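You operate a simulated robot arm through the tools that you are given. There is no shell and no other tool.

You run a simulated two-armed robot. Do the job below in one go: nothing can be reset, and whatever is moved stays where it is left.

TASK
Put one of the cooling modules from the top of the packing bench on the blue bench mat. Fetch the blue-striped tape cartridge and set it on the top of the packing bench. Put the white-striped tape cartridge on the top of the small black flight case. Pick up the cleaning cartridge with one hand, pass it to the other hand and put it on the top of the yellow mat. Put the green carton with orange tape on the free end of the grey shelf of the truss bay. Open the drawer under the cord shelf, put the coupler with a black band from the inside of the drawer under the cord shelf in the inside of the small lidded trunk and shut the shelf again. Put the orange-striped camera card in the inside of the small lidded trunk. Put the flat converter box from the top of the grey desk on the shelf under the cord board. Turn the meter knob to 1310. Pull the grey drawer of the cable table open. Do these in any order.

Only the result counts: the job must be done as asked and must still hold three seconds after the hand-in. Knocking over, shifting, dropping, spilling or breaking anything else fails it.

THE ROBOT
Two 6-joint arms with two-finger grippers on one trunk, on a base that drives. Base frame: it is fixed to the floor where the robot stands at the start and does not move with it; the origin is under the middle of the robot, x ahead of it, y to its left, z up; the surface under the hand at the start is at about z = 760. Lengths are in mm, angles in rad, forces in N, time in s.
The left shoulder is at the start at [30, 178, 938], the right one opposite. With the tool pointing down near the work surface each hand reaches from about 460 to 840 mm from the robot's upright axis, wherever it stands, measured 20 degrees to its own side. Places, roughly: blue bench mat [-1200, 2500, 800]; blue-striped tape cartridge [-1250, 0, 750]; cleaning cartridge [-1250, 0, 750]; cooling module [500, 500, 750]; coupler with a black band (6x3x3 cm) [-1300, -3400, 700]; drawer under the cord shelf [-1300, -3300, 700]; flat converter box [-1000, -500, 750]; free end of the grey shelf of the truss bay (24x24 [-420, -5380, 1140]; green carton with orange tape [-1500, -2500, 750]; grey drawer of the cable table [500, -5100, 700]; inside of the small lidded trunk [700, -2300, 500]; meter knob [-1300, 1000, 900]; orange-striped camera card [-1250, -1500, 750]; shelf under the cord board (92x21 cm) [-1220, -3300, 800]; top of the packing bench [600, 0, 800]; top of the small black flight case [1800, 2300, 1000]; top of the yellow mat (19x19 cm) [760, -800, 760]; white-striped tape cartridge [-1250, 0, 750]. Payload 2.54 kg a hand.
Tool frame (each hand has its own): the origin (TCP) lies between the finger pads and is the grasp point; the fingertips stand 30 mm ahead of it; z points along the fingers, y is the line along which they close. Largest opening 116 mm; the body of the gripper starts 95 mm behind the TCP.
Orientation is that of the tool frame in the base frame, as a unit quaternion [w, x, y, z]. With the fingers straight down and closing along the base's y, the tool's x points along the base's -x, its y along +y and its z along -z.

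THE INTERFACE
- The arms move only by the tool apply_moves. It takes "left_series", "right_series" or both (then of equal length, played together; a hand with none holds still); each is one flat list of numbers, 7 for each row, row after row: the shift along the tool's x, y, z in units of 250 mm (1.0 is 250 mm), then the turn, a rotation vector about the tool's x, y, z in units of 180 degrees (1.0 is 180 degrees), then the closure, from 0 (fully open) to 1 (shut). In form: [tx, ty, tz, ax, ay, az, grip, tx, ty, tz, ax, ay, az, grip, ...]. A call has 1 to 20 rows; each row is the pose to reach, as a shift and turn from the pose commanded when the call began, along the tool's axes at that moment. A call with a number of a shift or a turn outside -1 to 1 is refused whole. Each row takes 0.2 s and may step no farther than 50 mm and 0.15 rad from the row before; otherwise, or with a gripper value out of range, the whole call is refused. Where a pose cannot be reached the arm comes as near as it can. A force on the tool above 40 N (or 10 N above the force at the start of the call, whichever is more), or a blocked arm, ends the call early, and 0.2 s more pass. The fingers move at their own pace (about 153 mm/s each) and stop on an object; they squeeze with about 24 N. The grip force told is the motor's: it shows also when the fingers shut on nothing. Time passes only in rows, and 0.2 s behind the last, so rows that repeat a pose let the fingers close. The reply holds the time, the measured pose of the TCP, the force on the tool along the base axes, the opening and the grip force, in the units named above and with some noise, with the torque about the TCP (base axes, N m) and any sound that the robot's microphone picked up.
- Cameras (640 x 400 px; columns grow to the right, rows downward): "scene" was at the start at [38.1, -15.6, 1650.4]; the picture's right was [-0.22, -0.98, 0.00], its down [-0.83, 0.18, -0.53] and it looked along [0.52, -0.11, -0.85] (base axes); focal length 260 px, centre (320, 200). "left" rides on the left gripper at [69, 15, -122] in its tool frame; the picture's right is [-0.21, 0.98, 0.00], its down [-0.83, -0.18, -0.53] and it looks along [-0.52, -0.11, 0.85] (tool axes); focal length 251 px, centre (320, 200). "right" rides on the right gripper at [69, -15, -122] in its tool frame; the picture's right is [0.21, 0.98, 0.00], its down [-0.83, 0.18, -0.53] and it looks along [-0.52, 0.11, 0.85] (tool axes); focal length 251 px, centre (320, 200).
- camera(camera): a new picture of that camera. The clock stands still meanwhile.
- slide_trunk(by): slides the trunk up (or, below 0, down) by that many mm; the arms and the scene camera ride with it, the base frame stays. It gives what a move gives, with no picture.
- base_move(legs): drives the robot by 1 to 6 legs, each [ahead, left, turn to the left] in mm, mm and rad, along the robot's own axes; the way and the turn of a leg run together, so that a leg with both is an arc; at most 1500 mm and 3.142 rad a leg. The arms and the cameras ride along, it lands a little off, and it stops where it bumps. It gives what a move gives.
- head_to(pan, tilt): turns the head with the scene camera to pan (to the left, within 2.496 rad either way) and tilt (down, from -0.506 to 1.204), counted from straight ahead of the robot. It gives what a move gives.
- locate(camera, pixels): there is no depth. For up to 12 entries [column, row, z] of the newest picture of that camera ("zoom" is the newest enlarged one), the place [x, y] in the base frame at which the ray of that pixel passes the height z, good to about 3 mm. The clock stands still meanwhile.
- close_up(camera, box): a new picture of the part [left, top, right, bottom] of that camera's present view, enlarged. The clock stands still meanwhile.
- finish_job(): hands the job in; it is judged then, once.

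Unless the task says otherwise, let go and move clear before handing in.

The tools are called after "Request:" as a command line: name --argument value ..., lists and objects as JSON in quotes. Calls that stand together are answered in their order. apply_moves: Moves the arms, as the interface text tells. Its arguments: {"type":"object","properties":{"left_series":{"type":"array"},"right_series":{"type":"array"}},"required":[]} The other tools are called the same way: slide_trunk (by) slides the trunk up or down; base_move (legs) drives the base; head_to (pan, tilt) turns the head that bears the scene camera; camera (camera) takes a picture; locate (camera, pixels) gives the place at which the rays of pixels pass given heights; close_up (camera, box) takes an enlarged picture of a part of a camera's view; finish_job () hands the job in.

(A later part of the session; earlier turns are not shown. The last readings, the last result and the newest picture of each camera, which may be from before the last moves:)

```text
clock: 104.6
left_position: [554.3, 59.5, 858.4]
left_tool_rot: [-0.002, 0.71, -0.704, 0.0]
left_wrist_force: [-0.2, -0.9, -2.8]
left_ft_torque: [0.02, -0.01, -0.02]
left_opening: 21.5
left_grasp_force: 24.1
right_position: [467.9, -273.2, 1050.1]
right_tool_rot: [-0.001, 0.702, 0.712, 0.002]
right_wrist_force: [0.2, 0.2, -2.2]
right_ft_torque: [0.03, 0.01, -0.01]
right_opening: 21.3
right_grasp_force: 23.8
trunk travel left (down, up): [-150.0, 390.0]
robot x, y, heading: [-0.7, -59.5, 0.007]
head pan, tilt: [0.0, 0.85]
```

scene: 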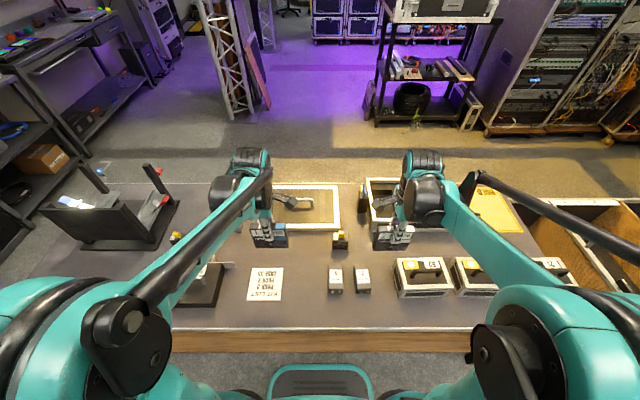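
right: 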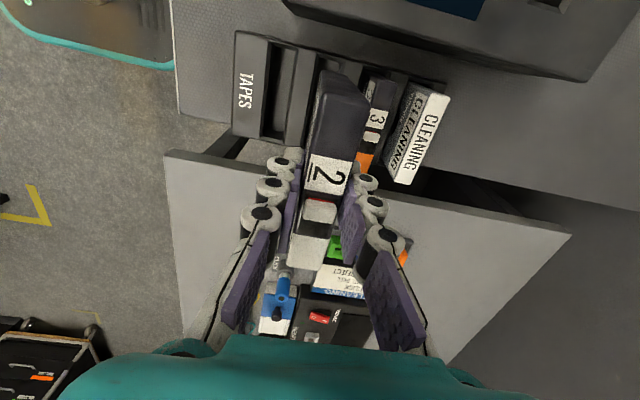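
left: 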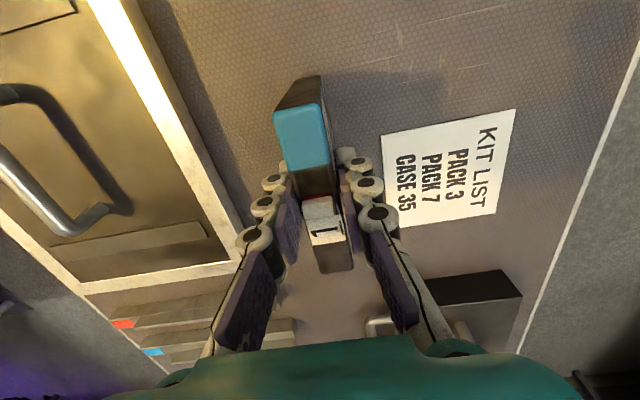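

Request:
apply_moves --left_series '[0, 0, 0.01, 0, 0, 0, 0.9, 0, 0, 0.02, 0, 0, 0, 0.9, 0, 0, 0.03, 0, 0, 0, 0.9, 0, 0, 0.03, 0, 0, 0, 0.9]'

Request:
close_up --camera "scene" --box '[200, 180, 360, 280]'

```text
clock: 105.6
left_position: [553.9, 61.8, 850.1]
left_tool_rot: [-0.002, 0.711, -0.703, 0.001]
left_wrist_force: [-0.1, 0.8, -2.1]
left_ft_torque: [0.01, -0.02, 0.0]
left_opening: 21.5
left_grasp_force: 23.8
right_position: [466.8, -273.3, 1048.0]
right_tool_rot: [-0.002, 0.703, 0.712, 0.002]
right_wrist_force: [0.0, 0.0, -2.0]
right_ft_torque: [0.0, 0.04, 0.0]
right_opening: 21.4
right_grasp_force: 23.8
trunk travel left (down, up): [-150.0, 390.0]
robot x, y, heading: [-3.1, -56.7, 0.0]
head pan, tilt: [0.0, 0.85]
```

```text
4.00 times, centred on (280, 230) of scene
```

zoom: 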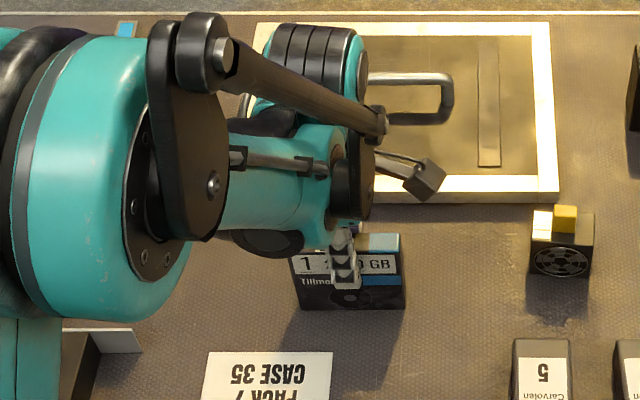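

The bottom edge nearly meets its shadow. I continue down in small steps.

Request:
apply_moves --left_series '[0, 0, 0.01, 0, 0, 0, 0.9, 0, 0, 0.02, 0, 0, 0, 0.9, 0, 0, 0.02, 0, 0, 0, 0.9]'

Request:
apply_moves --left_series '[0, 0, 0.01, 0, 0, 0, 0.9, 0, 0, 0.01, 0, 0, 0, 0.9]'

Request:
apply_moves --left_series '[0, 0, 0.01, 0, 0, 0, 0.9, 0, 0, 0.01, 0, 0, 0, 0.9]'

```text
clock: 106.4
left_position: [554.9, 60.8, 845.6]
left_tool_rot: [-0.002, 0.711, -0.703, 0.001]
left_wrist_force: [2.8, 0.5, 17.8]
left_ft_torque: [0.02, -0.08, 0.0]
left_opening: 21.4
left_grasp_force: 24.4
right_position: [465.7, -274.6, 1049.5]
right_tool_rot: [-0.003, 0.702, 0.712, 0.003]
right_wrist_force: [0.4, -0.5, -2.7]
right_ft_torque: [0.0, -0.01, -0.04]
right_opening: 21.5
right_grasp_force: 24.3
trunk travel left (down, up): [-150.0, 390.0]
robot x, y, heading: [1.7, -62.4, 0.0]
head pan, tilt: [0.0, 0.85]
```

```text
clock: 107.0
left_position: [554.9, 59.0, 841.1]
left_tool_rot: [-0.002, 0.711, -0.703, 0.001]
left_wrist_force: [-0.5, 0.1, 7.5]
left_ft_torque: [0.02, 0.04, 0.03]
left_opening: 21.2
left_grasp_force: 24.4
right_position: [467.0, -273.0, 1049.8]
right_tool_rot: [-0.002, 0.702, 0.712, 0.001]
right_wrist_force: [0.7, -0.3, -2.3]
right_ft_torque: [0.04, 0.02, -0.02]
right_opening: 21.6
right_grasp_force: 23.8
trunk travel left (down, up): [-150.0, 390.0]
robot x, y, heading: [0.9, -62.9, 0.003]
head pan, tilt: [0.0, 0.85]
```

```text
clock: 107.6
left_position: [554.1, 59.9, 840.9]
left_tool_rot: [-0.001, 0.71, -0.704, 0.001]
left_wrist_force: [1.4, 0.9, 17.9]
left_ft_torque: [0.03, 0.0, -0.02]
left_opening: 21.6
left_grasp_force: 23.9
right_position: [465.9, -272.3, 1050.5]
right_tool_rot: [-0.001, 0.702, 0.712, 0.003]
right_wrist_force: [-0.3, -0.1, -2.7]
right_ft_torque: [0.0, 0.0, 0.0]
right_opening: 21.4
right_grasp_force: 23.9
trunk travel left (down, up): [-150.0, 390.0]
robot x, y, heading: [1.2, -59.9, 0.001]
head pan, tilt: [0.0, 0.85]
```

Contact is clear (18 N up, bottom touches at TCP ≈845). I open the fingers to 46 mm and rise.

Request:
apply_moves --left_series '[0, 0, -0.006, 0, 0, 0, 0.9, 0, 0, -0.006, 0, 0, 0, 0.78, 0, 0, -0.006, 0, 0, 0, 0.6, 0, 0, -0.006, 0, 0, 0, 0.6, 0, 0, -0.1, 0, 0, 0, 0.6, 0, 0, -0.25, 0, 0, 0, 0.6, 0, 0, -0.42, 0, 0, 0, 0.6, 0, 0, -0.6, 0, 0, 0, 0.6, 0, 0, -0.78, 0, 0, 0, 0.6]'

Request:
camera --camera "left"

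Request:
close_up --camera "scene" --box '[200, 180, 360, 280]'

```text
clock: 109.6
left_position: [554.9, 60.6, 1035.8]
left_tool_rot: [-0.002, 0.711, -0.704, 0.0]
left_wrist_force: [-0.1, 0.7, 0.2]
left_ft_torque: [0.03, 0.0, -0.01]
left_opening: 46.4
left_grasp_force: 0.1
right_position: [466.2, -273.3, 1048.9]
right_tool_rot: [-0.002, 0.702, 0.712, 0.003]
right_wrist_force: [0.6, -0.4, -2.1]
right_ft_torque: [0.01, 0.02, 0.02]
right_opening: 21.4
right_grasp_force: 24.2
trunk travel left (down, up): [-150.0, 390.0]
robot x, y, heading: [-0.2, -60.1, 0.001]
head pan, tilt: [0.0, 0.85]
```

```text
taken
```

left: 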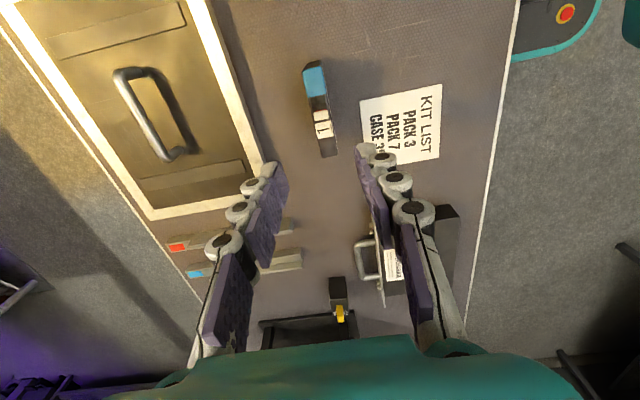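

```text
4.00 times, centred on (280, 230) of scene
```

zoom: 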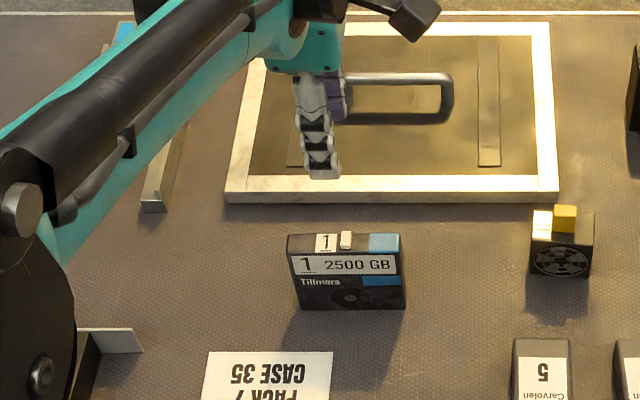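

The blue cartridge stands free on the bench. Now the white one: I look toward the flight case at (1800, 2300).

Request:
apply_moves --left_series '[0, 0.15, 0, 0, 0, 0, 0.6, 0, 0.3, 0, 0, 0, 0, 0.6, 0, 0.42, 0, 0, 0, 0, 0.6]'

Request:
head_to --pan 0.75 --tilt 0.45

Request:
camera --camera "scene"

Request:
close_up --camera "scene" --box '[120, 60, 360, 210]'

```text
clock: 110.4
left_position: [448.2, 58.7, 1035.9]
left_tool_rot: [-0.003, 0.711, -0.703, 0.0]
left_wrist_force: [0.0, -0.4, 0.1]
left_ft_torque: [-0.01, -0.01, 0.0]
left_opening: 46.5
left_grasp_force: 0.2
right_position: [464.8, -273.1, 1049.4]
right_tool_rot: [-0.001, 0.702, 0.712, 0.003]
right_wrist_force: [-1.1, 0.2, -1.8]
right_ft_torque: [0.02, -0.05, -0.02]
right_opening: 21.6
right_grasp_force: 23.4
trunk travel left (down, up): [-150.0, 390.0]
robot x, y, heading: [-0.0, -59.9, 0.002]
head pan, tilt: [0.0, 0.85]
```

```text
clock: 111.5
left_position: [449.7, 60.0, 1036.1]
left_tool_rot: [-0.002, 0.711, -0.704, 0.001]
left_wrist_force: [0.0, 0.0, 0.1]
left_ft_torque: [-0.01, -0.01, -0.03]
left_opening: 46.4
left_grasp_force: 0.1
right_position: [466.8, -274.4, 1049.0]
right_tool_rot: [-0.002, 0.702, 0.712, 0.001]
right_wrist_force: [0.2, 0.6, -1.8]
right_ft_torque: [-0.01, -0.03, 0.02]
right_opening: 21.4
right_grasp_force: 23.9
trunk travel left (down, up): [-150.0, 390.0]
robot x, y, heading: [-1.3, -63.9, 0.002]
head pan, tilt: [0.75, 0.45]
```

```text
taken
```

scene: 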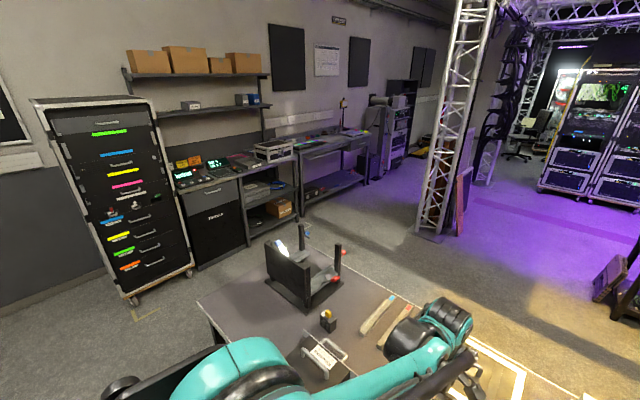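

```text
2.67 times, centred on (240, 135) of scene
```

zoom: 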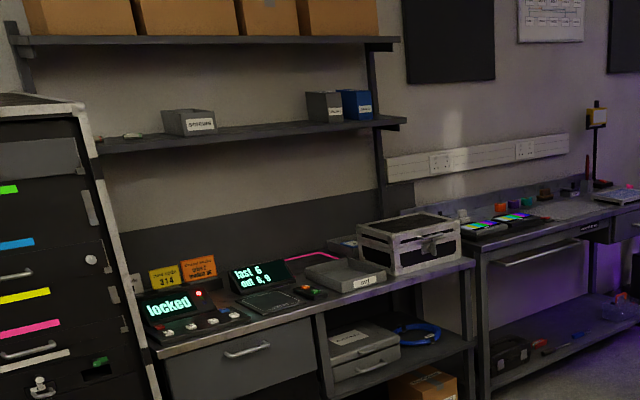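

The small black flight case with silver edges is at zoom (410,240), on the bench by the far wall. I locate it and the bench front.

Request:
locate --camera "zoom" --pixels '[[357, 226, 950], [418, 212, 950], [460, 222, 950], [398, 238, 950], [357, 226, 1000], [460, 222, 1000], [398, 275, 800], [462, 258, 800], [318, 315, 780], [475, 262, 780], [150, 350, 780], [490, 400, 0]]'

Request:
locate --camera "scene" --pixels '[[198, 302, 760], [130, 304, 0], [192, 268, 0], [430, 235, 0], [250, 245, 0], [300, 212, 0]]'

```text
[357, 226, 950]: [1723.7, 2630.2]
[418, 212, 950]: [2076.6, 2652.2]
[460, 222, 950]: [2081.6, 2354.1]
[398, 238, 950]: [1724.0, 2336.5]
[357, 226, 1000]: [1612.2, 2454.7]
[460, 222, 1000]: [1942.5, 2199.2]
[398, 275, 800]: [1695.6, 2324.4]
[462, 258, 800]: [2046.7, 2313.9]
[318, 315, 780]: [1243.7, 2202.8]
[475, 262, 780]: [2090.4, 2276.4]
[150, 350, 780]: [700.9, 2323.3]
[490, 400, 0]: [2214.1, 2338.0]
```

```text
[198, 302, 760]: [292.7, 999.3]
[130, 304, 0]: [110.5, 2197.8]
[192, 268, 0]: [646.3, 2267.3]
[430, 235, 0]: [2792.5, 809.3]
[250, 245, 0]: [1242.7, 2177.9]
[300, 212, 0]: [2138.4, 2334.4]
```

The case top is about x 1710..2065, y 2320..2640, z≈945. Route: back off, sidestep left to y≈1600, drive ahead past the bench end, then turn left.

Request:
base_move --legs '[[-330, 0, 0], [0, 1500, 0], [0, 160, 0], [1450, 0, 0]]'

Request:
head_to --pan 0.8 --tilt 0.55

Request:
camera --camera "scene"

```text
clock: 128.6
left_position: [1586.1, 1707.3, 1035.5]
left_tool_rot: [0.001, -0.707, 0.707, 0.0]
left_wrist_force: [-0.4, 0.3, -0.4]
left_ft_torque: [0.02, 0.02, -0.03]
left_opening: 46.4
left_grasp_force: 0.2
right_position: [1602.3, 1373.6, 1049.9]
right_tool_rot: [-0.002, 0.705, 0.709, 0.002]
right_wrist_force: [-0.2, 0.5, -1.7]
right_ft_torque: [-0.01, 0.03, 0.01]
right_opening: 21.1
right_grasp_force: 23.9
trunk travel left (down, up): [-150.0, 390.0]
robot x, y, heading: [1134.1, 1592.2, -0.006]
head pan, tilt: [0.75, 0.45]
```

```text
clock: 129.3
left_position: [1587.0, 1707.8, 1035.2]
left_tool_rot: [-0.001, 0.708, -0.707, 0.0]
left_wrist_force: [-0.3, -0.1, 0.3]
left_ft_torque: [-0.02, 0.01, 0.03]
left_opening: 46.1
left_grasp_force: 0.0
right_position: [1602.0, 1373.6, 1049.2]
right_tool_rot: [-0.003, 0.706, 0.709, 0.002]
right_wrist_force: [0.3, 0.2, -2.1]
right_ft_torque: [0.01, -0.02, 0.01]
right_opening: 21.3
right_grasp_force: 23.6
trunk travel left (down, up): [-150.0, 390.0]
robot x, y, heading: [1136.8, 1593.2, -0.007]
head pan, tilt: [0.799, 0.55]
```

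```text
taken
```

scene: 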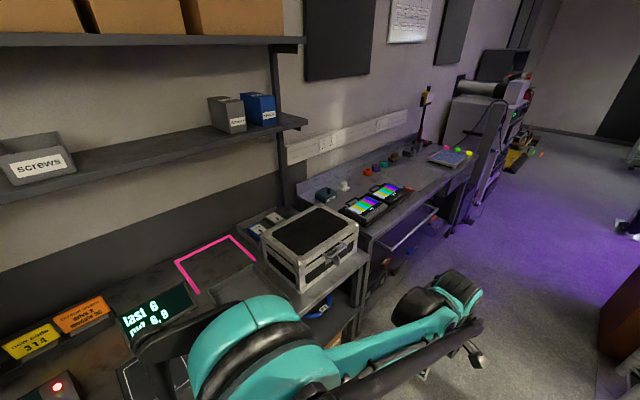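

The case top is clearly visible now (pixels 262,235 / 320,205 / 357,240 / 303,283). I zoom and locate its corners.

Request:
close_up --camera "scene" --box '[220, 90, 380, 310]'

Request:
locate --camera "scene" --pixels '[[262, 234, 940], [319, 204, 940], [357, 237, 940], [301, 268, 940], [301, 292, 800], [356, 254, 800], [303, 122, 1250], [307, 125, 1200], [300, 268, 960], [357, 237, 960], [262, 234, 960]]'

```text
1.82 times, centred on (300, 200) of scene
```

zoom: 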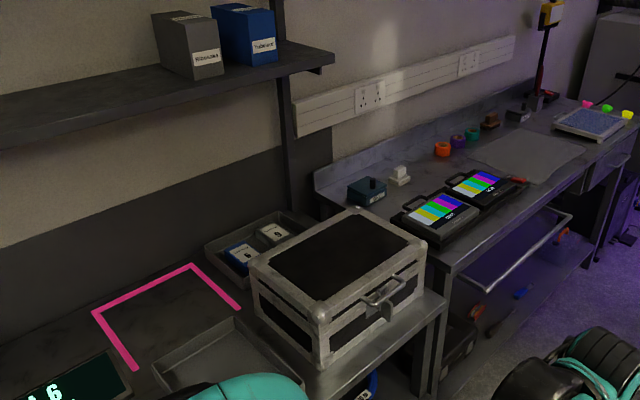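

```text
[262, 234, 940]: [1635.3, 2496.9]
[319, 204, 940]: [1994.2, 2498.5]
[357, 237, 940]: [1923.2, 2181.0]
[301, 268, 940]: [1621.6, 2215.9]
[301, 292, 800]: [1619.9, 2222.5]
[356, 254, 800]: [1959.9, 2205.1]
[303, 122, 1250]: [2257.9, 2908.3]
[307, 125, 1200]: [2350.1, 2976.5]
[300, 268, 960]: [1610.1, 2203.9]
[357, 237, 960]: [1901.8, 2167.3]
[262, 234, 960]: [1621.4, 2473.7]
```

Near view gives the case top at about x 1625..1945, y 2205..2495, z≈935. I raise the right hand, drive on, turn to face it and come up.

Request:
apply_moves --right_series '[0, 0, -0.15, 0, 0, 0, 0.9, 0, 0, -0.3, 0, 0, 0, 0.9]'

Request:
base_move --legs '[[530, 0, 0], [0, 0, 1.577], [100, 0, 0]]'

Request:
head_to --pan -0.1 --tilt 0.8

Request:
camera --camera "scene"

Request:
camera --camera "right"

```text
clock: 129.9
left_position: [1586.1, 1706.9, 1036.5]
left_tool_rot: [-0.001, 0.708, -0.706, 0.001]
left_wrist_force: [0.2, 0.0, -0.4]
left_ft_torque: [0.01, 0.02, 0.01]
left_opening: 46.5
left_grasp_force: 0.0
right_position: [1600.9, 1373.7, 1125.1]
right_tool_rot: [-0.001, 0.705, 0.709, 0.001]
right_wrist_force: [1.0, 0.9, -1.2]
right_ft_torque: [0.02, 0.02, 0.0]
right_opening: 21.3
right_grasp_force: 23.9
trunk travel left (down, up): [-150.0, 390.0]
robot x, y, heading: [1136.5, 1593.2, -0.01]
head pan, tilt: [0.799, 0.55]
```

```text
clock: 137.6
left_position: [1556.4, 2136.3, 1035.3]
left_tool_rot: [-0.001, 1.0, 0.006, -0.001]
left_wrist_force: [-0.6, 0.6, -0.5]
left_ft_torque: [-0.07, 0.02, -0.02]
left_opening: 46.3
left_grasp_force: 0.1
right_position: [1888.9, 2155.6, 1124.5]
right_tool_rot: [-0.002, -0.008, 1.0, -0.002]
right_wrist_force: [0.1, -0.3, -1.5]
right_ft_torque: [-0.02, 0.0, 0.01]
right_opening: 21.4
right_grasp_force: 24.1
trunk travel left (down, up): [-150.0, 390.0]
robot x, y, heading: [1676.1, 1685.3, 1.574]
head pan, tilt: [0.799, 0.55]
```

```text
clock: 138.8
left_position: [1557.1, 2134.6, 1036.2]
left_tool_rot: [-0.002, 1.0, 0.006, -0.001]
left_wrist_force: [-0.9, 0.6, 0.9]
left_ft_torque: [-0.02, -0.04, 0.0]
left_opening: 46.3
left_grasp_force: 0.0
right_position: [1889.1, 2152.7, 1124.3]
right_tool_rot: [-0.003, -0.008, 1.0, 0.0]
right_wrist_force: [-0.3, -0.1, -1.9]
right_ft_torque: [0.03, -0.01, 0.05]
right_opening: 21.1
right_grasp_force: 24.2
trunk travel left (down, up): [-150.0, 390.0]
robot x, y, heading: [1675.9, 1688.2, 1.571]
head pan, tilt: [-0.099, 0.799]
```

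```text
taken
```

scene: 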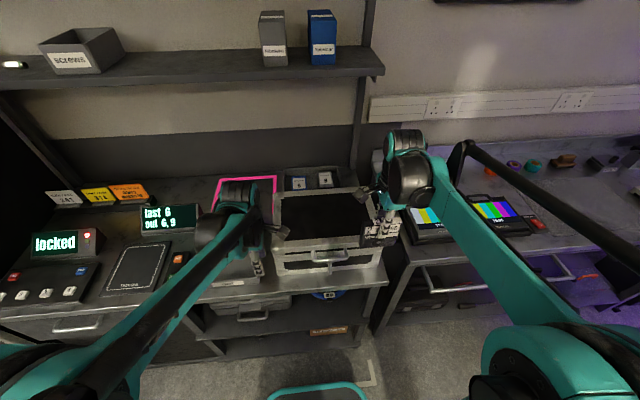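

```text
taken
```

right: 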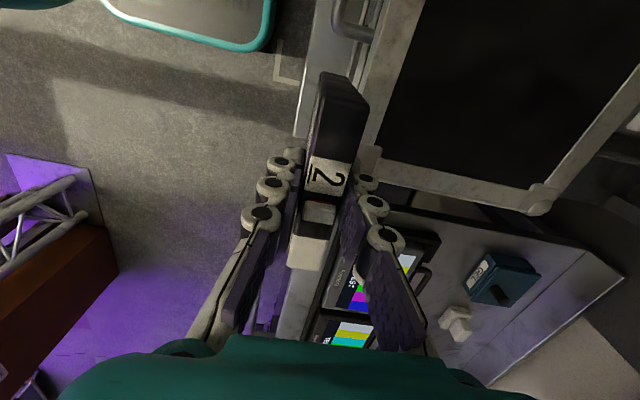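

The case is ahead, between the hands (scene 275-378, 190-250). I locate its top with both cameras.

Request:
locate --camera "scene" --pixels '[[275, 195, 940], [370, 190, 940], [276, 251, 940], [378, 243, 940], [285, 273, 800], [380, 263, 800]]'

Request:
locate --camera "right" --pixels '[[540, 212, 940], [363, 168, 940], [540, 212, 960], [363, 168, 960], [420, 0, 940], [405, 25, 940]]'

Request:
close_up --camera "scene" --box '[250, 150, 410, 300]'

```text
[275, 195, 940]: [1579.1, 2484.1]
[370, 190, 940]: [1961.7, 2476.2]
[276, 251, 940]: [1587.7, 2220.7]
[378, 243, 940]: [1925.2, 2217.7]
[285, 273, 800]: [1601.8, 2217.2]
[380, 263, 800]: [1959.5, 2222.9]
```

```text
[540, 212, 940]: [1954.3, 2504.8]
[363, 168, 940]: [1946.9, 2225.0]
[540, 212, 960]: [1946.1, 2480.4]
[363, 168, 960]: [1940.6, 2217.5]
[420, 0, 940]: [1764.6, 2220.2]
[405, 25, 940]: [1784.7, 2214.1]
```

```text
2.67 times, centred on (330, 225) of scene
```

zoom: 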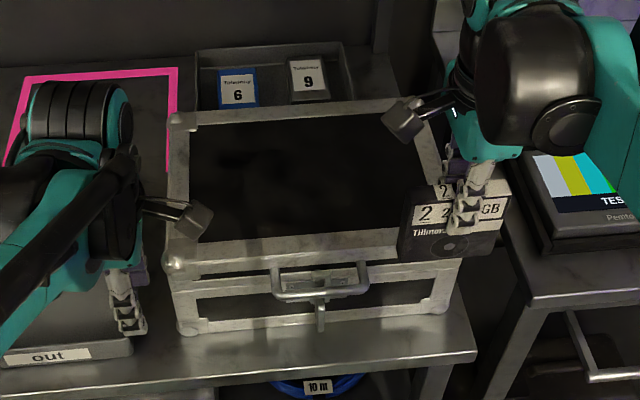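

The case top spans x≈1590..1945, y≈2215..2490. I carry the white cartridge over (1790, 2345) and stop just above.

Request:
apply_moves --right_series '[0.08, 0.16, 0, 0, 0, 0, 0.9, 0.16, 0.32, 0, 0, 0, 0, 0.9, 0.24, 0.48, 0, 0, 0, 0, 0.9, 0.32, 0.64, 0, 0, 0, 0, 0.9, 0.396, 0.76, 0.06, 0, 0, 0, 0.9, 0.396, 0.76, 0.2, 0, 0, 0, 0.9, 0.396, 0.76, 0.3, 0, 0, 0, 0.9, 0.396, 0.76, 0.3, 0, 0, 0, 0.9]'

Request:
close_up --camera "scene" --box '[250, 150, 410, 300]'

Request:
camera --camera "right"

```text
clock: 140.6
left_position: [1555.8, 2133.5, 1036.3]
left_tool_rot: [-0.002, 1.0, 0.005, -0.002]
left_wrist_force: [-0.2, 0.3, -0.5]
left_ft_torque: [0.03, 0.0, -0.01]
left_opening: 46.5
left_grasp_force: 0.0
right_position: [1786.0, 2340.6, 1049.7]
right_tool_rot: [-0.002, -0.008, 1.0, 0.001]
right_wrist_force: [-0.6, -0.7, 7.5]
right_ft_torque: [-0.07, -0.11, 0.01]
right_opening: 21.3
right_grasp_force: 23.8
trunk travel left (down, up): [-150.0, 390.0]
robot x, y, heading: [1679.7, 1687.0, 1.572]
head pan, tilt: [-0.099, 0.799]
```

```text
2.67 times, centred on (330, 225) of scene
```

zoom: 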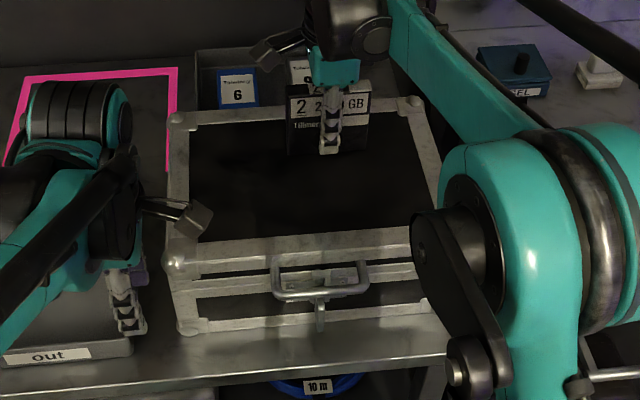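

```text
taken
```

right: 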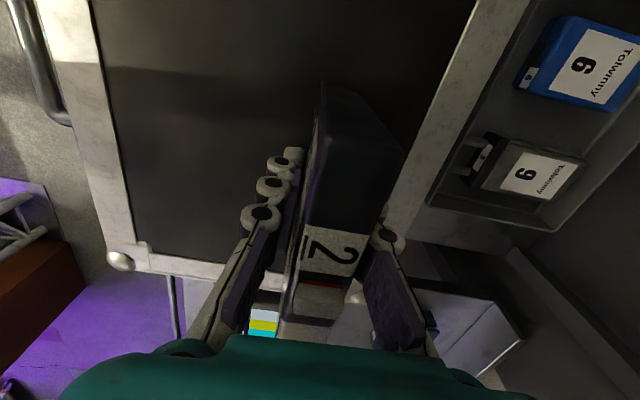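

The cartridge bottom already rests on the case (net +10 N; it slid a little up in the fingers), so the case top is higher than thought, near z 980. It stands upright well inside the black panel; I release gently and rise.

Request:
apply_moves --right_series '[0, 0, -0.002, 0, 0, 0, 0.85, 0, 0, -0.002, 0, 0, 0, 0.78, 0, 0, -0.002, 0, 0, 0, 0.6, 0, 0, -0.002, 0, 0, 0, 0.6, 0, 0, -0.1, 0, 0, 0, 0.6, 0, 0, -0.25, 0, 0, 0, 0.6, 0, 0, -0.4, 0, 0, 0, 0.6, 0, 0, -0.55, 0, 0, 0, 0.6]'

Request:
camera --camera "right"

Request:
close_up --camera "scene" --box '[250, 150, 410, 300]'

```text
clock: 142.4
left_position: [1556.5, 2133.0, 1036.0]
left_tool_rot: [-0.002, 1.0, 0.006, -0.002]
left_wrist_force: [0.3, -0.3, -1.1]
left_ft_torque: [0.02, -0.04, -0.01]
left_opening: 46.3
left_grasp_force: 0.1
right_position: [1788.1, 2339.3, 1187.0]
right_tool_rot: [-0.003, -0.008, 1.0, 0.0]
right_wrist_force: [0.2, 0.0, 0.5]
right_ft_torque: [0.04, -0.03, -0.02]
right_opening: 46.3
right_grasp_force: 0.0
trunk travel left (down, up): [-150.0, 390.0]
robot x, y, heading: [1676.3, 1685.8, 1.574]
head pan, tilt: [-0.099, 0.799]
```

```text
taken
```

right: 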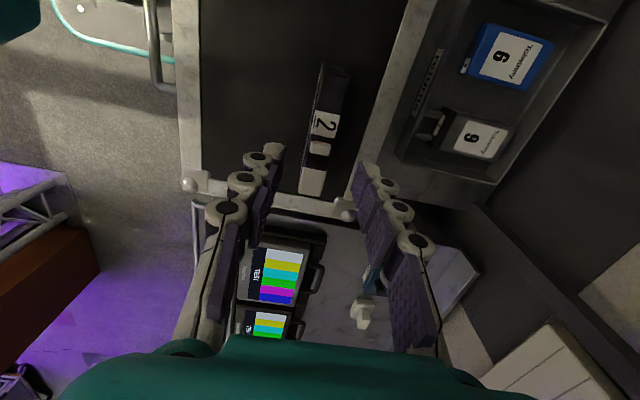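

```text
2.67 times, centred on (330, 225) of scene
```

zoom: 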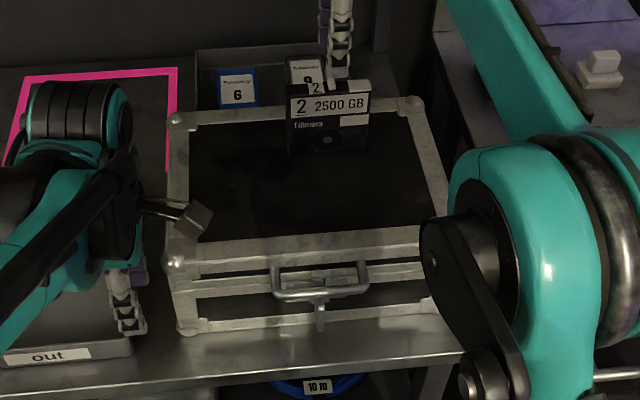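

The white cartridge stands on the flight case. I retract the right hand and drive back to the cartridge desk for the cleaning cartridge.

Request:
apply_moves --right_series '[0, -0.19, 0, 0, 0, 0, 0.6, 0, -0.38, 0, 0, 0, 0, 0.6, 0, -0.57, 0, 0, 0, 0, 0.6, 0, -0.72, 0.1, 0, 0, 0, 0.6, 0, -0.8, 0.25, 0, 0, 0, 0.6, 0, -0.8, 0.4, 0, 0, 0, 0.6, 0, -0.8, 0.5, 0, 0, 0, 0.6]'

Request:
base_move --legs '[[-80, 0, 0], [0, 0, 1.571], [1500, 0, 0], [500, 0, 0], [0, 1400, 0]]'

```text
clock: 144.0
left_position: [1556.1, 2134.6, 1035.9]
left_tool_rot: [-0.002, 1.0, 0.006, -0.001]
left_wrist_force: [-0.5, 0.3, -0.6]
left_ft_torque: [-0.02, 0.01, 0.01]
left_opening: 46.3
left_grasp_force: 0.0
right_position: [1789.5, 2140.7, 1061.8]
right_tool_rot: [-0.003, -0.008, 1.0, 0.0]
right_wrist_force: [0.9, -0.1, 0.6]
right_ft_torque: [0.01, 0.02, 0.01]
right_opening: 46.4
right_grasp_force: 0.1
trunk travel left (down, up): [-150.0, 390.0]
robot x, y, heading: [1679.2, 1681.1, 1.572]
head pan, tilt: [-0.099, 0.799]
```

```text
clock: 165.0
left_position: [-743.6, 47.7, 1035.5]
left_tool_rot: [-0.001, 0.695, 0.719, 0.0]
left_wrist_force: [0.3, 0.1, 0.0]
left_ft_torque: [0.02, -0.04, 0.0]
left_opening: 46.4
left_grasp_force: 0.0
right_position: [-754.5, 279.1, 1061.9]
right_tool_rot: [0.002, 0.72, -0.694, 0.002]
right_wrist_force: [-0.1, -0.1, 0.1]
right_ft_torque: [0.02, 0.0, 0.01]
right_opening: 46.4
right_grasp_force: 0.1
trunk travel left (down, up): [-150.0, 390.0]
robot x, y, heading: [-297.8, 178.0, -3.12]
head pan, tilt: [-0.099, 0.799]
```

At (−298, 178) I correct the heading, then move to about (−600, −150) facing the rack.

Request:
base_move --legs '[[0, 0, -0.022], [0, 325, 0], [295, 0, 0]]'

Request:
head_to --pan 0.0 --tilt 0.85

Request:
camera --camera "scene"

Request:
camera --camera "right"

```text
clock: 169.2
left_position: [-1041.6, -264.1, 1035.9]
left_tool_rot: [-0.001, 0.705, 0.709, -0.002]
left_wrist_force: [-0.6, -0.8, 0.9]
left_ft_torque: [0.0, -0.02, -0.02]
left_opening: 46.5
left_grasp_force: 0.1
right_position: [-1045.6, -30.8, 1061.7]
right_tool_rot: [0.002, 0.711, -0.703, 0.002]
right_wrist_force: [-1.3, 0.6, -0.2]
right_ft_torque: [0.0, -0.06, -0.01]
right_opening: 46.3
right_grasp_force: 0.2
trunk travel left (down, up): [-150.0, 390.0]
robot x, y, heading: [-591.8, -149.0, 3.133]
head pan, tilt: [-0.099, 0.799]
```

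```text
clock: 169.8
left_position: [-1040.6, -263.8, 1036.2]
left_tool_rot: [0.0, 0.705, 0.709, -0.003]
left_wrist_force: [0.3, -0.3, 0.7]
left_ft_torque: [0.02, 0.0, -0.01]
left_opening: 46.6
left_grasp_force: 0.1
right_position: [-1045.6, -30.5, 1061.5]
right_tool_rot: [0.002, 0.711, -0.703, 0.002]
right_wrist_force: [0.6, -1.0, 0.7]
right_ft_torque: [-0.01, 0.01, 0.0]
right_opening: 46.2
right_grasp_force: 0.1
trunk travel left (down, up): [-150.0, 390.0]
robot x, y, heading: [-590.8, -144.8, 3.138]
head pan, tilt: [0.0, 0.85]
```

```text
taken
```

scene: 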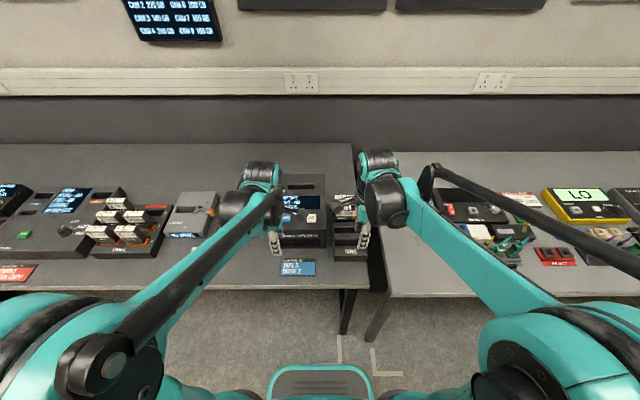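

```text
taken
```

right: 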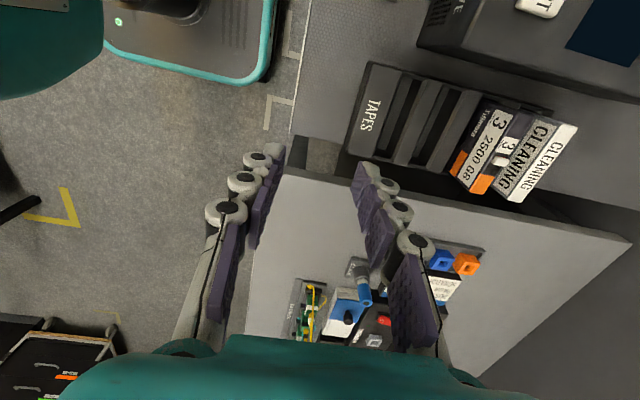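

I move the right hand to just short of the cleaning cartridge at a safe height to look.

Request:
apply_moves --right_series '[-0.02, 0.18, 0, 0, 0, 0, 0.6, -0.04, 0.36, 0, 0, 0, 0, 0.6, -0.06, 0.54, 0, 0, 0, 0, 0.6, -0.06, 0.72, 0, 0, 0, 0, 0.6, -0.06, 0.9, 0, 0, 0, 0, 0.6, -0.06, 0.98, 0.1, 0, 0, 0, 0.6, -0.06, 0.98, 0.2, 0, 0, 0, 0.6, -0.06, 0.98, 0.2, 0, 0, 0, 0.6]'

Request:
camera --camera "right"

Request:
close_up --camera "right" --box '[240, 50, 480, 200]'

```text
clock: 171.6
left_position: [-1041.4, -261.9, 1036.1]
left_tool_rot: [-0.001, 0.705, 0.71, -0.001]
left_wrist_force: [0.8, -0.6, -0.5]
left_ft_torque: [0.02, -0.01, 0.02]
left_opening: 46.4
left_grasp_force: 0.1
right_position: [-1290.6, -18.4, 1011.9]
right_tool_rot: [0.002, 0.711, -0.703, 0.002]
right_wrist_force: [1.1, 0.3, -0.2]
right_ft_torque: [-0.03, -0.02, -0.02]
right_opening: 46.2
right_grasp_force: 0.0
trunk travel left (down, up): [-150.0, 390.0]
robot x, y, heading: [-596.4, -148.8, 3.139]
head pan, tilt: [0.0, 0.85]
```

```text
taken
```

right: 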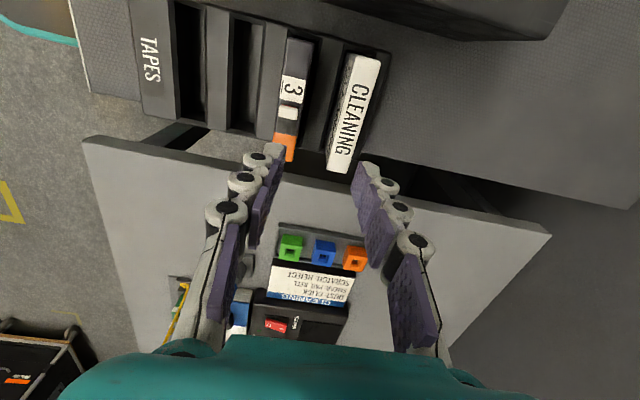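

```text
2.67 times, centred on (360, 125) of right
```

zoom: 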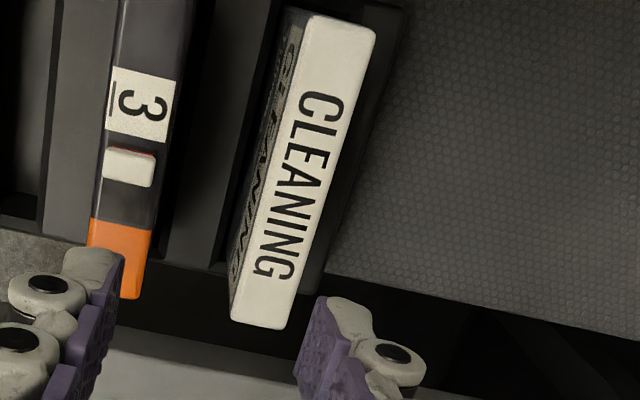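

I locate the cleaning cartridge's four top corners.

Request:
locate --camera "zoom" --pixels '[[232, 320, 910], [285, 328, 910], [310, 17, 910], [375, 28, 910], [120, 298, 910], [92, 240, 910]]'

```text
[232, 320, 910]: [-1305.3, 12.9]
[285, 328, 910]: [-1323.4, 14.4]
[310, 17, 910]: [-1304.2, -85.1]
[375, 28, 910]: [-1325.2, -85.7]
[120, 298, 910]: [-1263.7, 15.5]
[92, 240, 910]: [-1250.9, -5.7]
```

The cleaning cartridge is centred at x≈−1314.5, y −85..14. I grip it near its +y end (y≈−10) so that the left hand can take the other end.

Request:
apply_moves --right_series '[-0.033, 0.096, 0, 0, 0, 0, 0.6, -0.033, 0.096, 0.17, 0, 0, 0, 0.6, -0.033, 0.096, 0.33, 0, 0, 0, 0.6, -0.033, 0.096, 0.46, 0, 0, 0, 0.6, -0.033, 0.096, 0.46, 0, 0, 0, 0.9, -0.033, 0.096, 0.46, 0, 0, 0, 0.9, -0.033, 0.096, 0.46, 0, 0, 0, 0.9]'

Request:
camera --camera "right"

```text
clock: 173.2
left_position: [-1041.1, -262.8, 1036.3]
left_tool_rot: [-0.001, 0.704, 0.71, -0.002]
left_wrist_force: [0.2, 0.3, -0.2]
left_ft_torque: [0.02, -0.02, 0.0]
left_opening: 46.3
left_grasp_force: 0.0
right_position: [-1314.0, -11.7, 896.9]
right_tool_rot: [0.002, 0.711, -0.704, 0.002]
right_wrist_force: [0.1, -0.7, 0.1]
right_ft_torque: [0.08, -0.01, -0.01]
right_opening: 21.7
right_grasp_force: 23.6
trunk travel left (down, up): [-150.0, 390.0]
robot x, y, heading: [-590.0, -143.3, 3.142]
head pan, tilt: [0.0, 0.85]
```

```text
taken
```

right: 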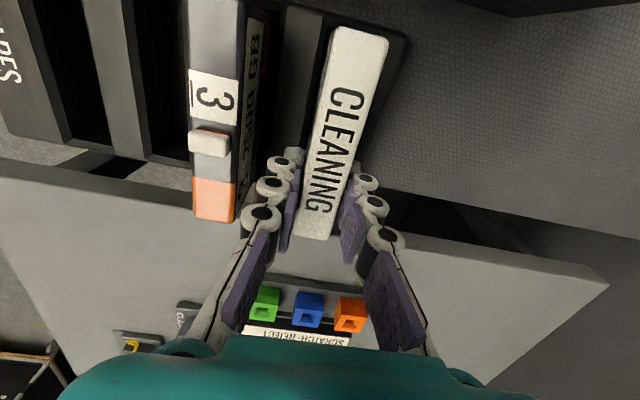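

The cleaning cartridge is gripped. I lift it clear and bring it in front of the robot at z≈1097 for the hand-over.

Request:
apply_moves --right_series '[0, 0, -0.15, 0, 0, 0, 0.9, 0, 0, -0.33, 0, 0, 0, 0.9, 0, 0, -0.5, 0, 0, 0, 0.9, 0, 0, -0.66, 0, 0, 0, 0.9, 0, 0, -0.8, 0, 0, 0, 0.9, 0.06, -0.18, -0.8, 0, 0, 0, 0.9, 0.12, -0.36, -0.8, 0, 0, 0, 0.9, 0.18, -0.54, -0.8, 0, 0, 0, 0.9, 0.24, -0.72, -0.8, 0, 0, 0, 0.9, 0.3, -0.9, -0.8, 0, 0, 0, 0.9, 0.3, -0.96, -0.8, 0, 0, 0, 0.9]'

Request:
apply_moves --left_series '[-0.1, -0.04, 0, 0, 0, 0, 0.6, -0.2, -0.08, 0, 0, 0.04, 0, 0.6, -0.3, -0.12, 0, 0, 0.08, 0, 0.6, -0.4, -0.132, 0, 0, 0.12, 0, 0.6, -0.4, -0.132, 0, 0, 0.16, 0, 0.6, -0.4, -0.132, 0, 0, 0.2, 0, 0.6, -0.4, -0.132, 0, 0, 0.24, 0, 0.6, -0.4, -0.132, 0, 0, 0.28, 0, 0.6, -0.4, -0.132, 0, 0, 0.32, 0, 0.6, -0.4, -0.132, 0, 0, 0.36, 0, 0.6, -0.4, -0.132, 0, 0, 0.4, 0, 0.6, -0.4, -0.132, 0, 0, 0.44, 0, 0.6, -0.4, -0.132, 0, 0, 0.48, 0, 0.6, -0.4, -0.132, 0, 0, 0.5, 0, 0.6, -0.4, -0.132, 0, 0, 0.5, 0, 0.6]'

Request:
camera --camera "left"

Request:
camera --camera "scene"

```text
clock: 175.6
left_position: [-1040.4, -263.0, 1036.5]
left_tool_rot: [-0.001, 0.705, 0.71, -0.002]
left_wrist_force: [1.1, -0.3, -0.7]
left_ft_torque: [-0.03, -0.02, -0.03]
left_opening: 46.7
left_grasp_force: 0.0
right_position: [-1073.2, -82.8, 1098.0]
right_tool_rot: [0.002, 0.711, -0.703, 0.002]
right_wrist_force: [0.4, -0.2, -1.6]
right_ft_torque: [0.04, -0.03, 0.03]
right_opening: 21.5
right_grasp_force: 23.5
trunk travel left (down, up): [-150.0, 390.0]
robot x, y, heading: [-592.4, -147.0, 3.139]
head pan, tilt: [0.0, 0.85]
```

```text
clock: 178.8
left_position: [-1102.9, -310.9, 1035.6]
left_tool_rot: [0.504, -0.497, -0.503, -0.496]
left_wrist_force: [-1.2, 0.5, 0.2]
left_ft_torque: [-0.01, 0.0, 0.02]
left_opening: 46.5
left_grasp_force: 0.0
left hand out of reach, approached as far as the arm can: row 10, 11, 12, 13, 14, 15
right_position: [-1074.8, -82.4, 1096.0]
right_tool_rot: [0.002, 0.711, -0.704, 0.003]
right_wrist_force: [0.6, 0.7, -2.6]
right_ft_torque: [0.05, 0.01, -0.04]
right_opening: 21.3
right_grasp_force: 23.9
trunk travel left (down, up): [-150.0, 390.0]
robot x, y, heading: [-589.8, -145.0, 3.141]
head pan, tilt: [0.0, 0.85]
```

```text
taken
```

left: 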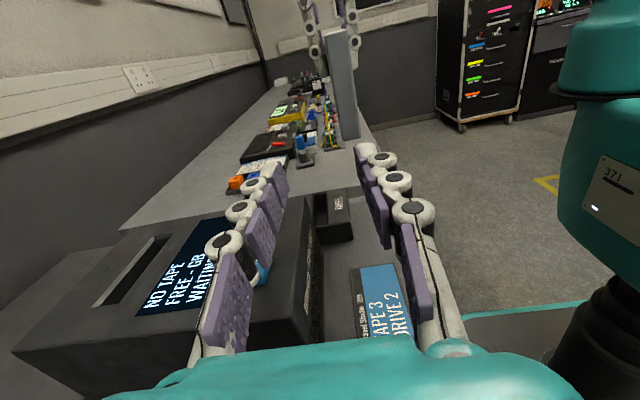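

```text
taken
```

scene: 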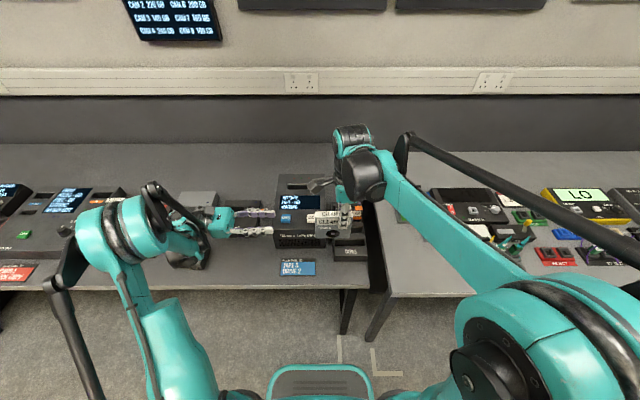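

The left hand is horizontal, pointing at the cartridge (a bit short of the commanded spot at the reach limit). I advance partway toward the cartridge and recheck.

Request:
apply_moves --left_series '[0, 0, 0.15, 0, 0, 0, 0.6, 0, 0, 0.3, 0, 0, 0, 0.6, 0, 0, 0.45, 0, 0, 0, 0.6, 0, 0, 0.45, 0, 0, 0, 0.6]'

Request:
camera --camera "left"

```text
clock: 179.8
left_position: [-1103.2, -197.8, 1035.5]
left_tool_rot: [0.503, -0.499, -0.501, -0.497]
left_wrist_force: [0.7, 0.1, 0.4]
left_ft_torque: [0.03, 0.0, 0.0]
left_opening: 46.5
left_grasp_force: 0.1
right_position: [-1074.5, -83.4, 1097.4]
right_tool_rot: [0.002, 0.711, -0.703, 0.002]
right_wrist_force: [-0.4, 0.4, -1.3]
right_ft_torque: [0.08, 0.0, 0.04]
right_opening: 21.7
right_grasp_force: 23.9
trunk travel left (down, up): [-150.0, 390.0]
robot x, y, heading: [-591.4, -146.4, 3.14]
head pan, tilt: [0.0, 0.85]
```

```text
taken
```

left: 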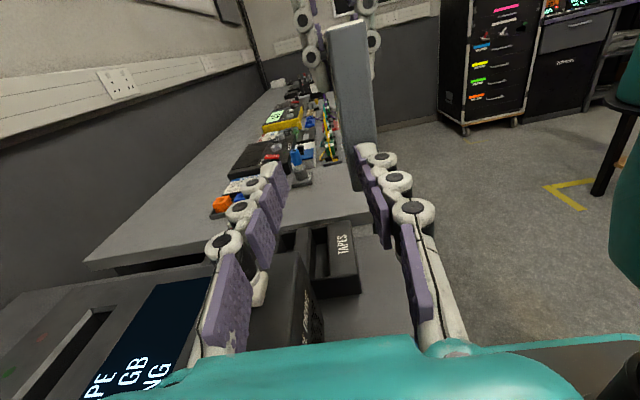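

The cartridge (pixel 350,110) is to the right of the finger mid-line; I shift 29 mm in +x and check the alignment.

Request:
apply_moves --left_series '[0, 0.06, 0, 0, 0, 0, 0.6, 0, 0.116, 0, 0, 0, 0, 0.6, 0, 0.116, 0, 0, 0, 0, 0.6]'

Request:
camera --camera "left"

```text
clock: 180.6
left_position: [-1073.8, -197.6, 1035.7]
left_tool_rot: [0.502, -0.5, -0.501, -0.497]
left_wrist_force: [1.1, 0.3, -0.8]
left_ft_torque: [0.01, 0.01, -0.04]
left_opening: 46.3
left_grasp_force: 0.0
right_position: [-1074.6, -81.8, 1096.8]
right_tool_rot: [0.002, 0.71, -0.704, 0.002]
right_wrist_force: [-0.9, -0.2, -2.1]
right_ft_torque: [0.06, 0.01, -0.02]
right_opening: 21.2
right_grasp_force: 24.4
trunk travel left (down, up): [-150.0, 390.0]
robot x, y, heading: [-592.7, -142.5, 3.141]
head pan, tilt: [0.0, 0.85]
```

```text
taken
```

left: 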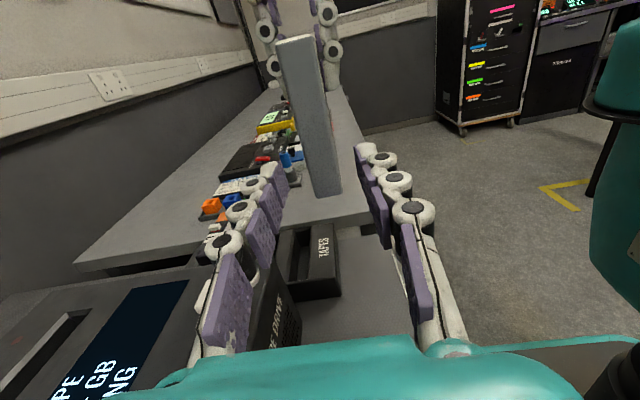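

The cartridge's lower part is centred between the left fingers. I advance 66 mm and close the left hand while the right still holds.

Request:
apply_moves --left_series '[0, 0, 0.09, 0, 0, 0, 0.6, 0, 0, 0.18, 0, 0, 0, 0.6, 0, 0, 0.264, 0, 0, 0, 0.6, 0, 0, 0.264, 0, 0, 0, 0.9, 0, 0, 0.264, 0, 0, 0, 0.9, 0, 0, 0.264, 0, 0, 0, 0.9]'

Request:
camera --camera "left"

```text
clock: 182.0
left_position: [-1075.0, -132.2, 1034.1]
left_tool_rot: [0.502, -0.5, -0.501, -0.498]
left_wrist_force: [-0.9, -1.3, 1.0]
left_ft_torque: [-0.19, 0.01, 0.0]
left_opening: 21.4
left_grasp_force: 23.7
right_position: [-1074.5, -82.3, 1096.6]
right_tool_rot: [0.001, 0.71, -0.704, 0.002]
right_wrist_force: [0.3, 0.6, -2.8]
right_ft_torque: [0.37, -0.04, 0.0]
right_opening: 21.4
right_grasp_force: 24.1
trunk travel left (down, up): [-150.0, 390.0]
robot x, y, heading: [-591.3, -145.3, 3.14]
head pan, tilt: [0.0, 0.85]
```

```text
taken
```

left: 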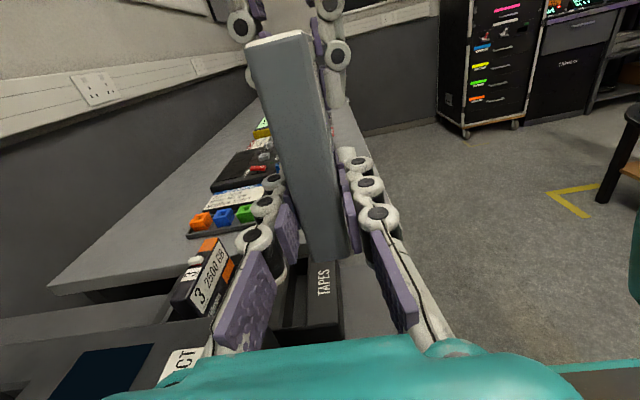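

Both hands hold it now (21.4 mm each). The right hand opens and rises clear.

Request:
apply_moves --right_series '[0, 0, 0, 0, 0, 0, 0.6, 0, 0, 0, 0, 0, 0, 0.6, 0, 0, -0.1, 0, 0, 0, 0.6, 0, 0, -0.25, 0, 0, 0, 0.6, -0.12, 0, -0.38, 0, 0, 0, 0.6, -0.28, 0, -0.42, 0, 0, 0, 0.6, -0.46, 0, -0.42, 0, 0, 0, 0.6, -0.64, 0, -0.42, 0, 0, 0, 0.6, -0.8, 0, -0.42, 0, 0, 0, 0.6]'

Request:
camera --camera "left"

Request:
camera --camera "scene"

```text
clock: 184.0
left_position: [-1073.1, -132.0, 1034.8]
left_tool_rot: [0.502, -0.499, -0.501, -0.498]
left_wrist_force: [0.9, -0.4, -0.6]
left_ft_torque: [-0.07, 0.03, 0.01]
left_opening: 21.3
left_grasp_force: 24.2
right_position: [-1074.6, 119.3, 1201.3]
right_tool_rot: [0.003, 0.71, -0.704, 0.002]
right_wrist_force: [0.3, -0.6, 1.0]
right_ft_torque: [-0.04, 0.01, 0.0]
right_opening: 46.2
right_grasp_force: 0.0
trunk travel left (down, up): [-150.0, 390.0]
robot x, y, heading: [-587.6, -148.3, 3.134]
head pan, tilt: [0.0, 0.85]
```

```text
taken
```

left: 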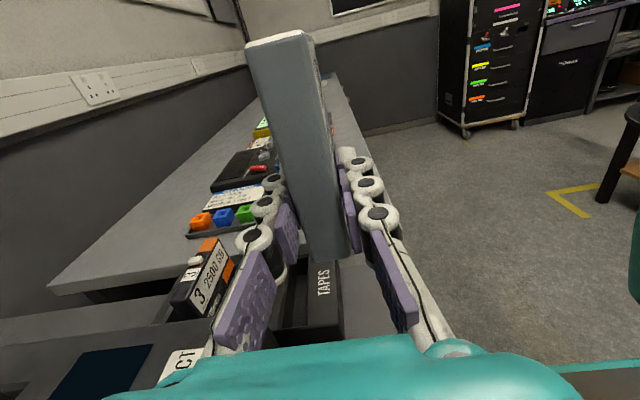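

```text
taken
```

scene: 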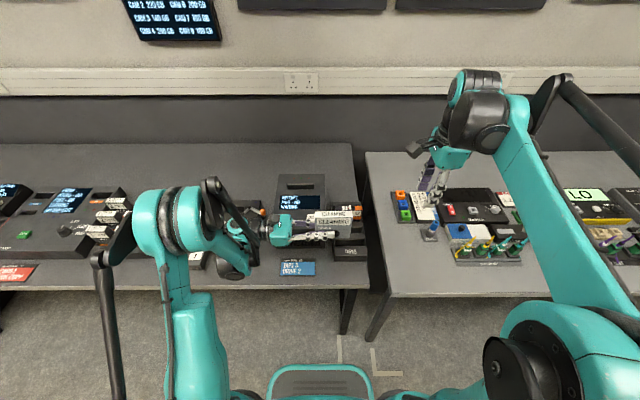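

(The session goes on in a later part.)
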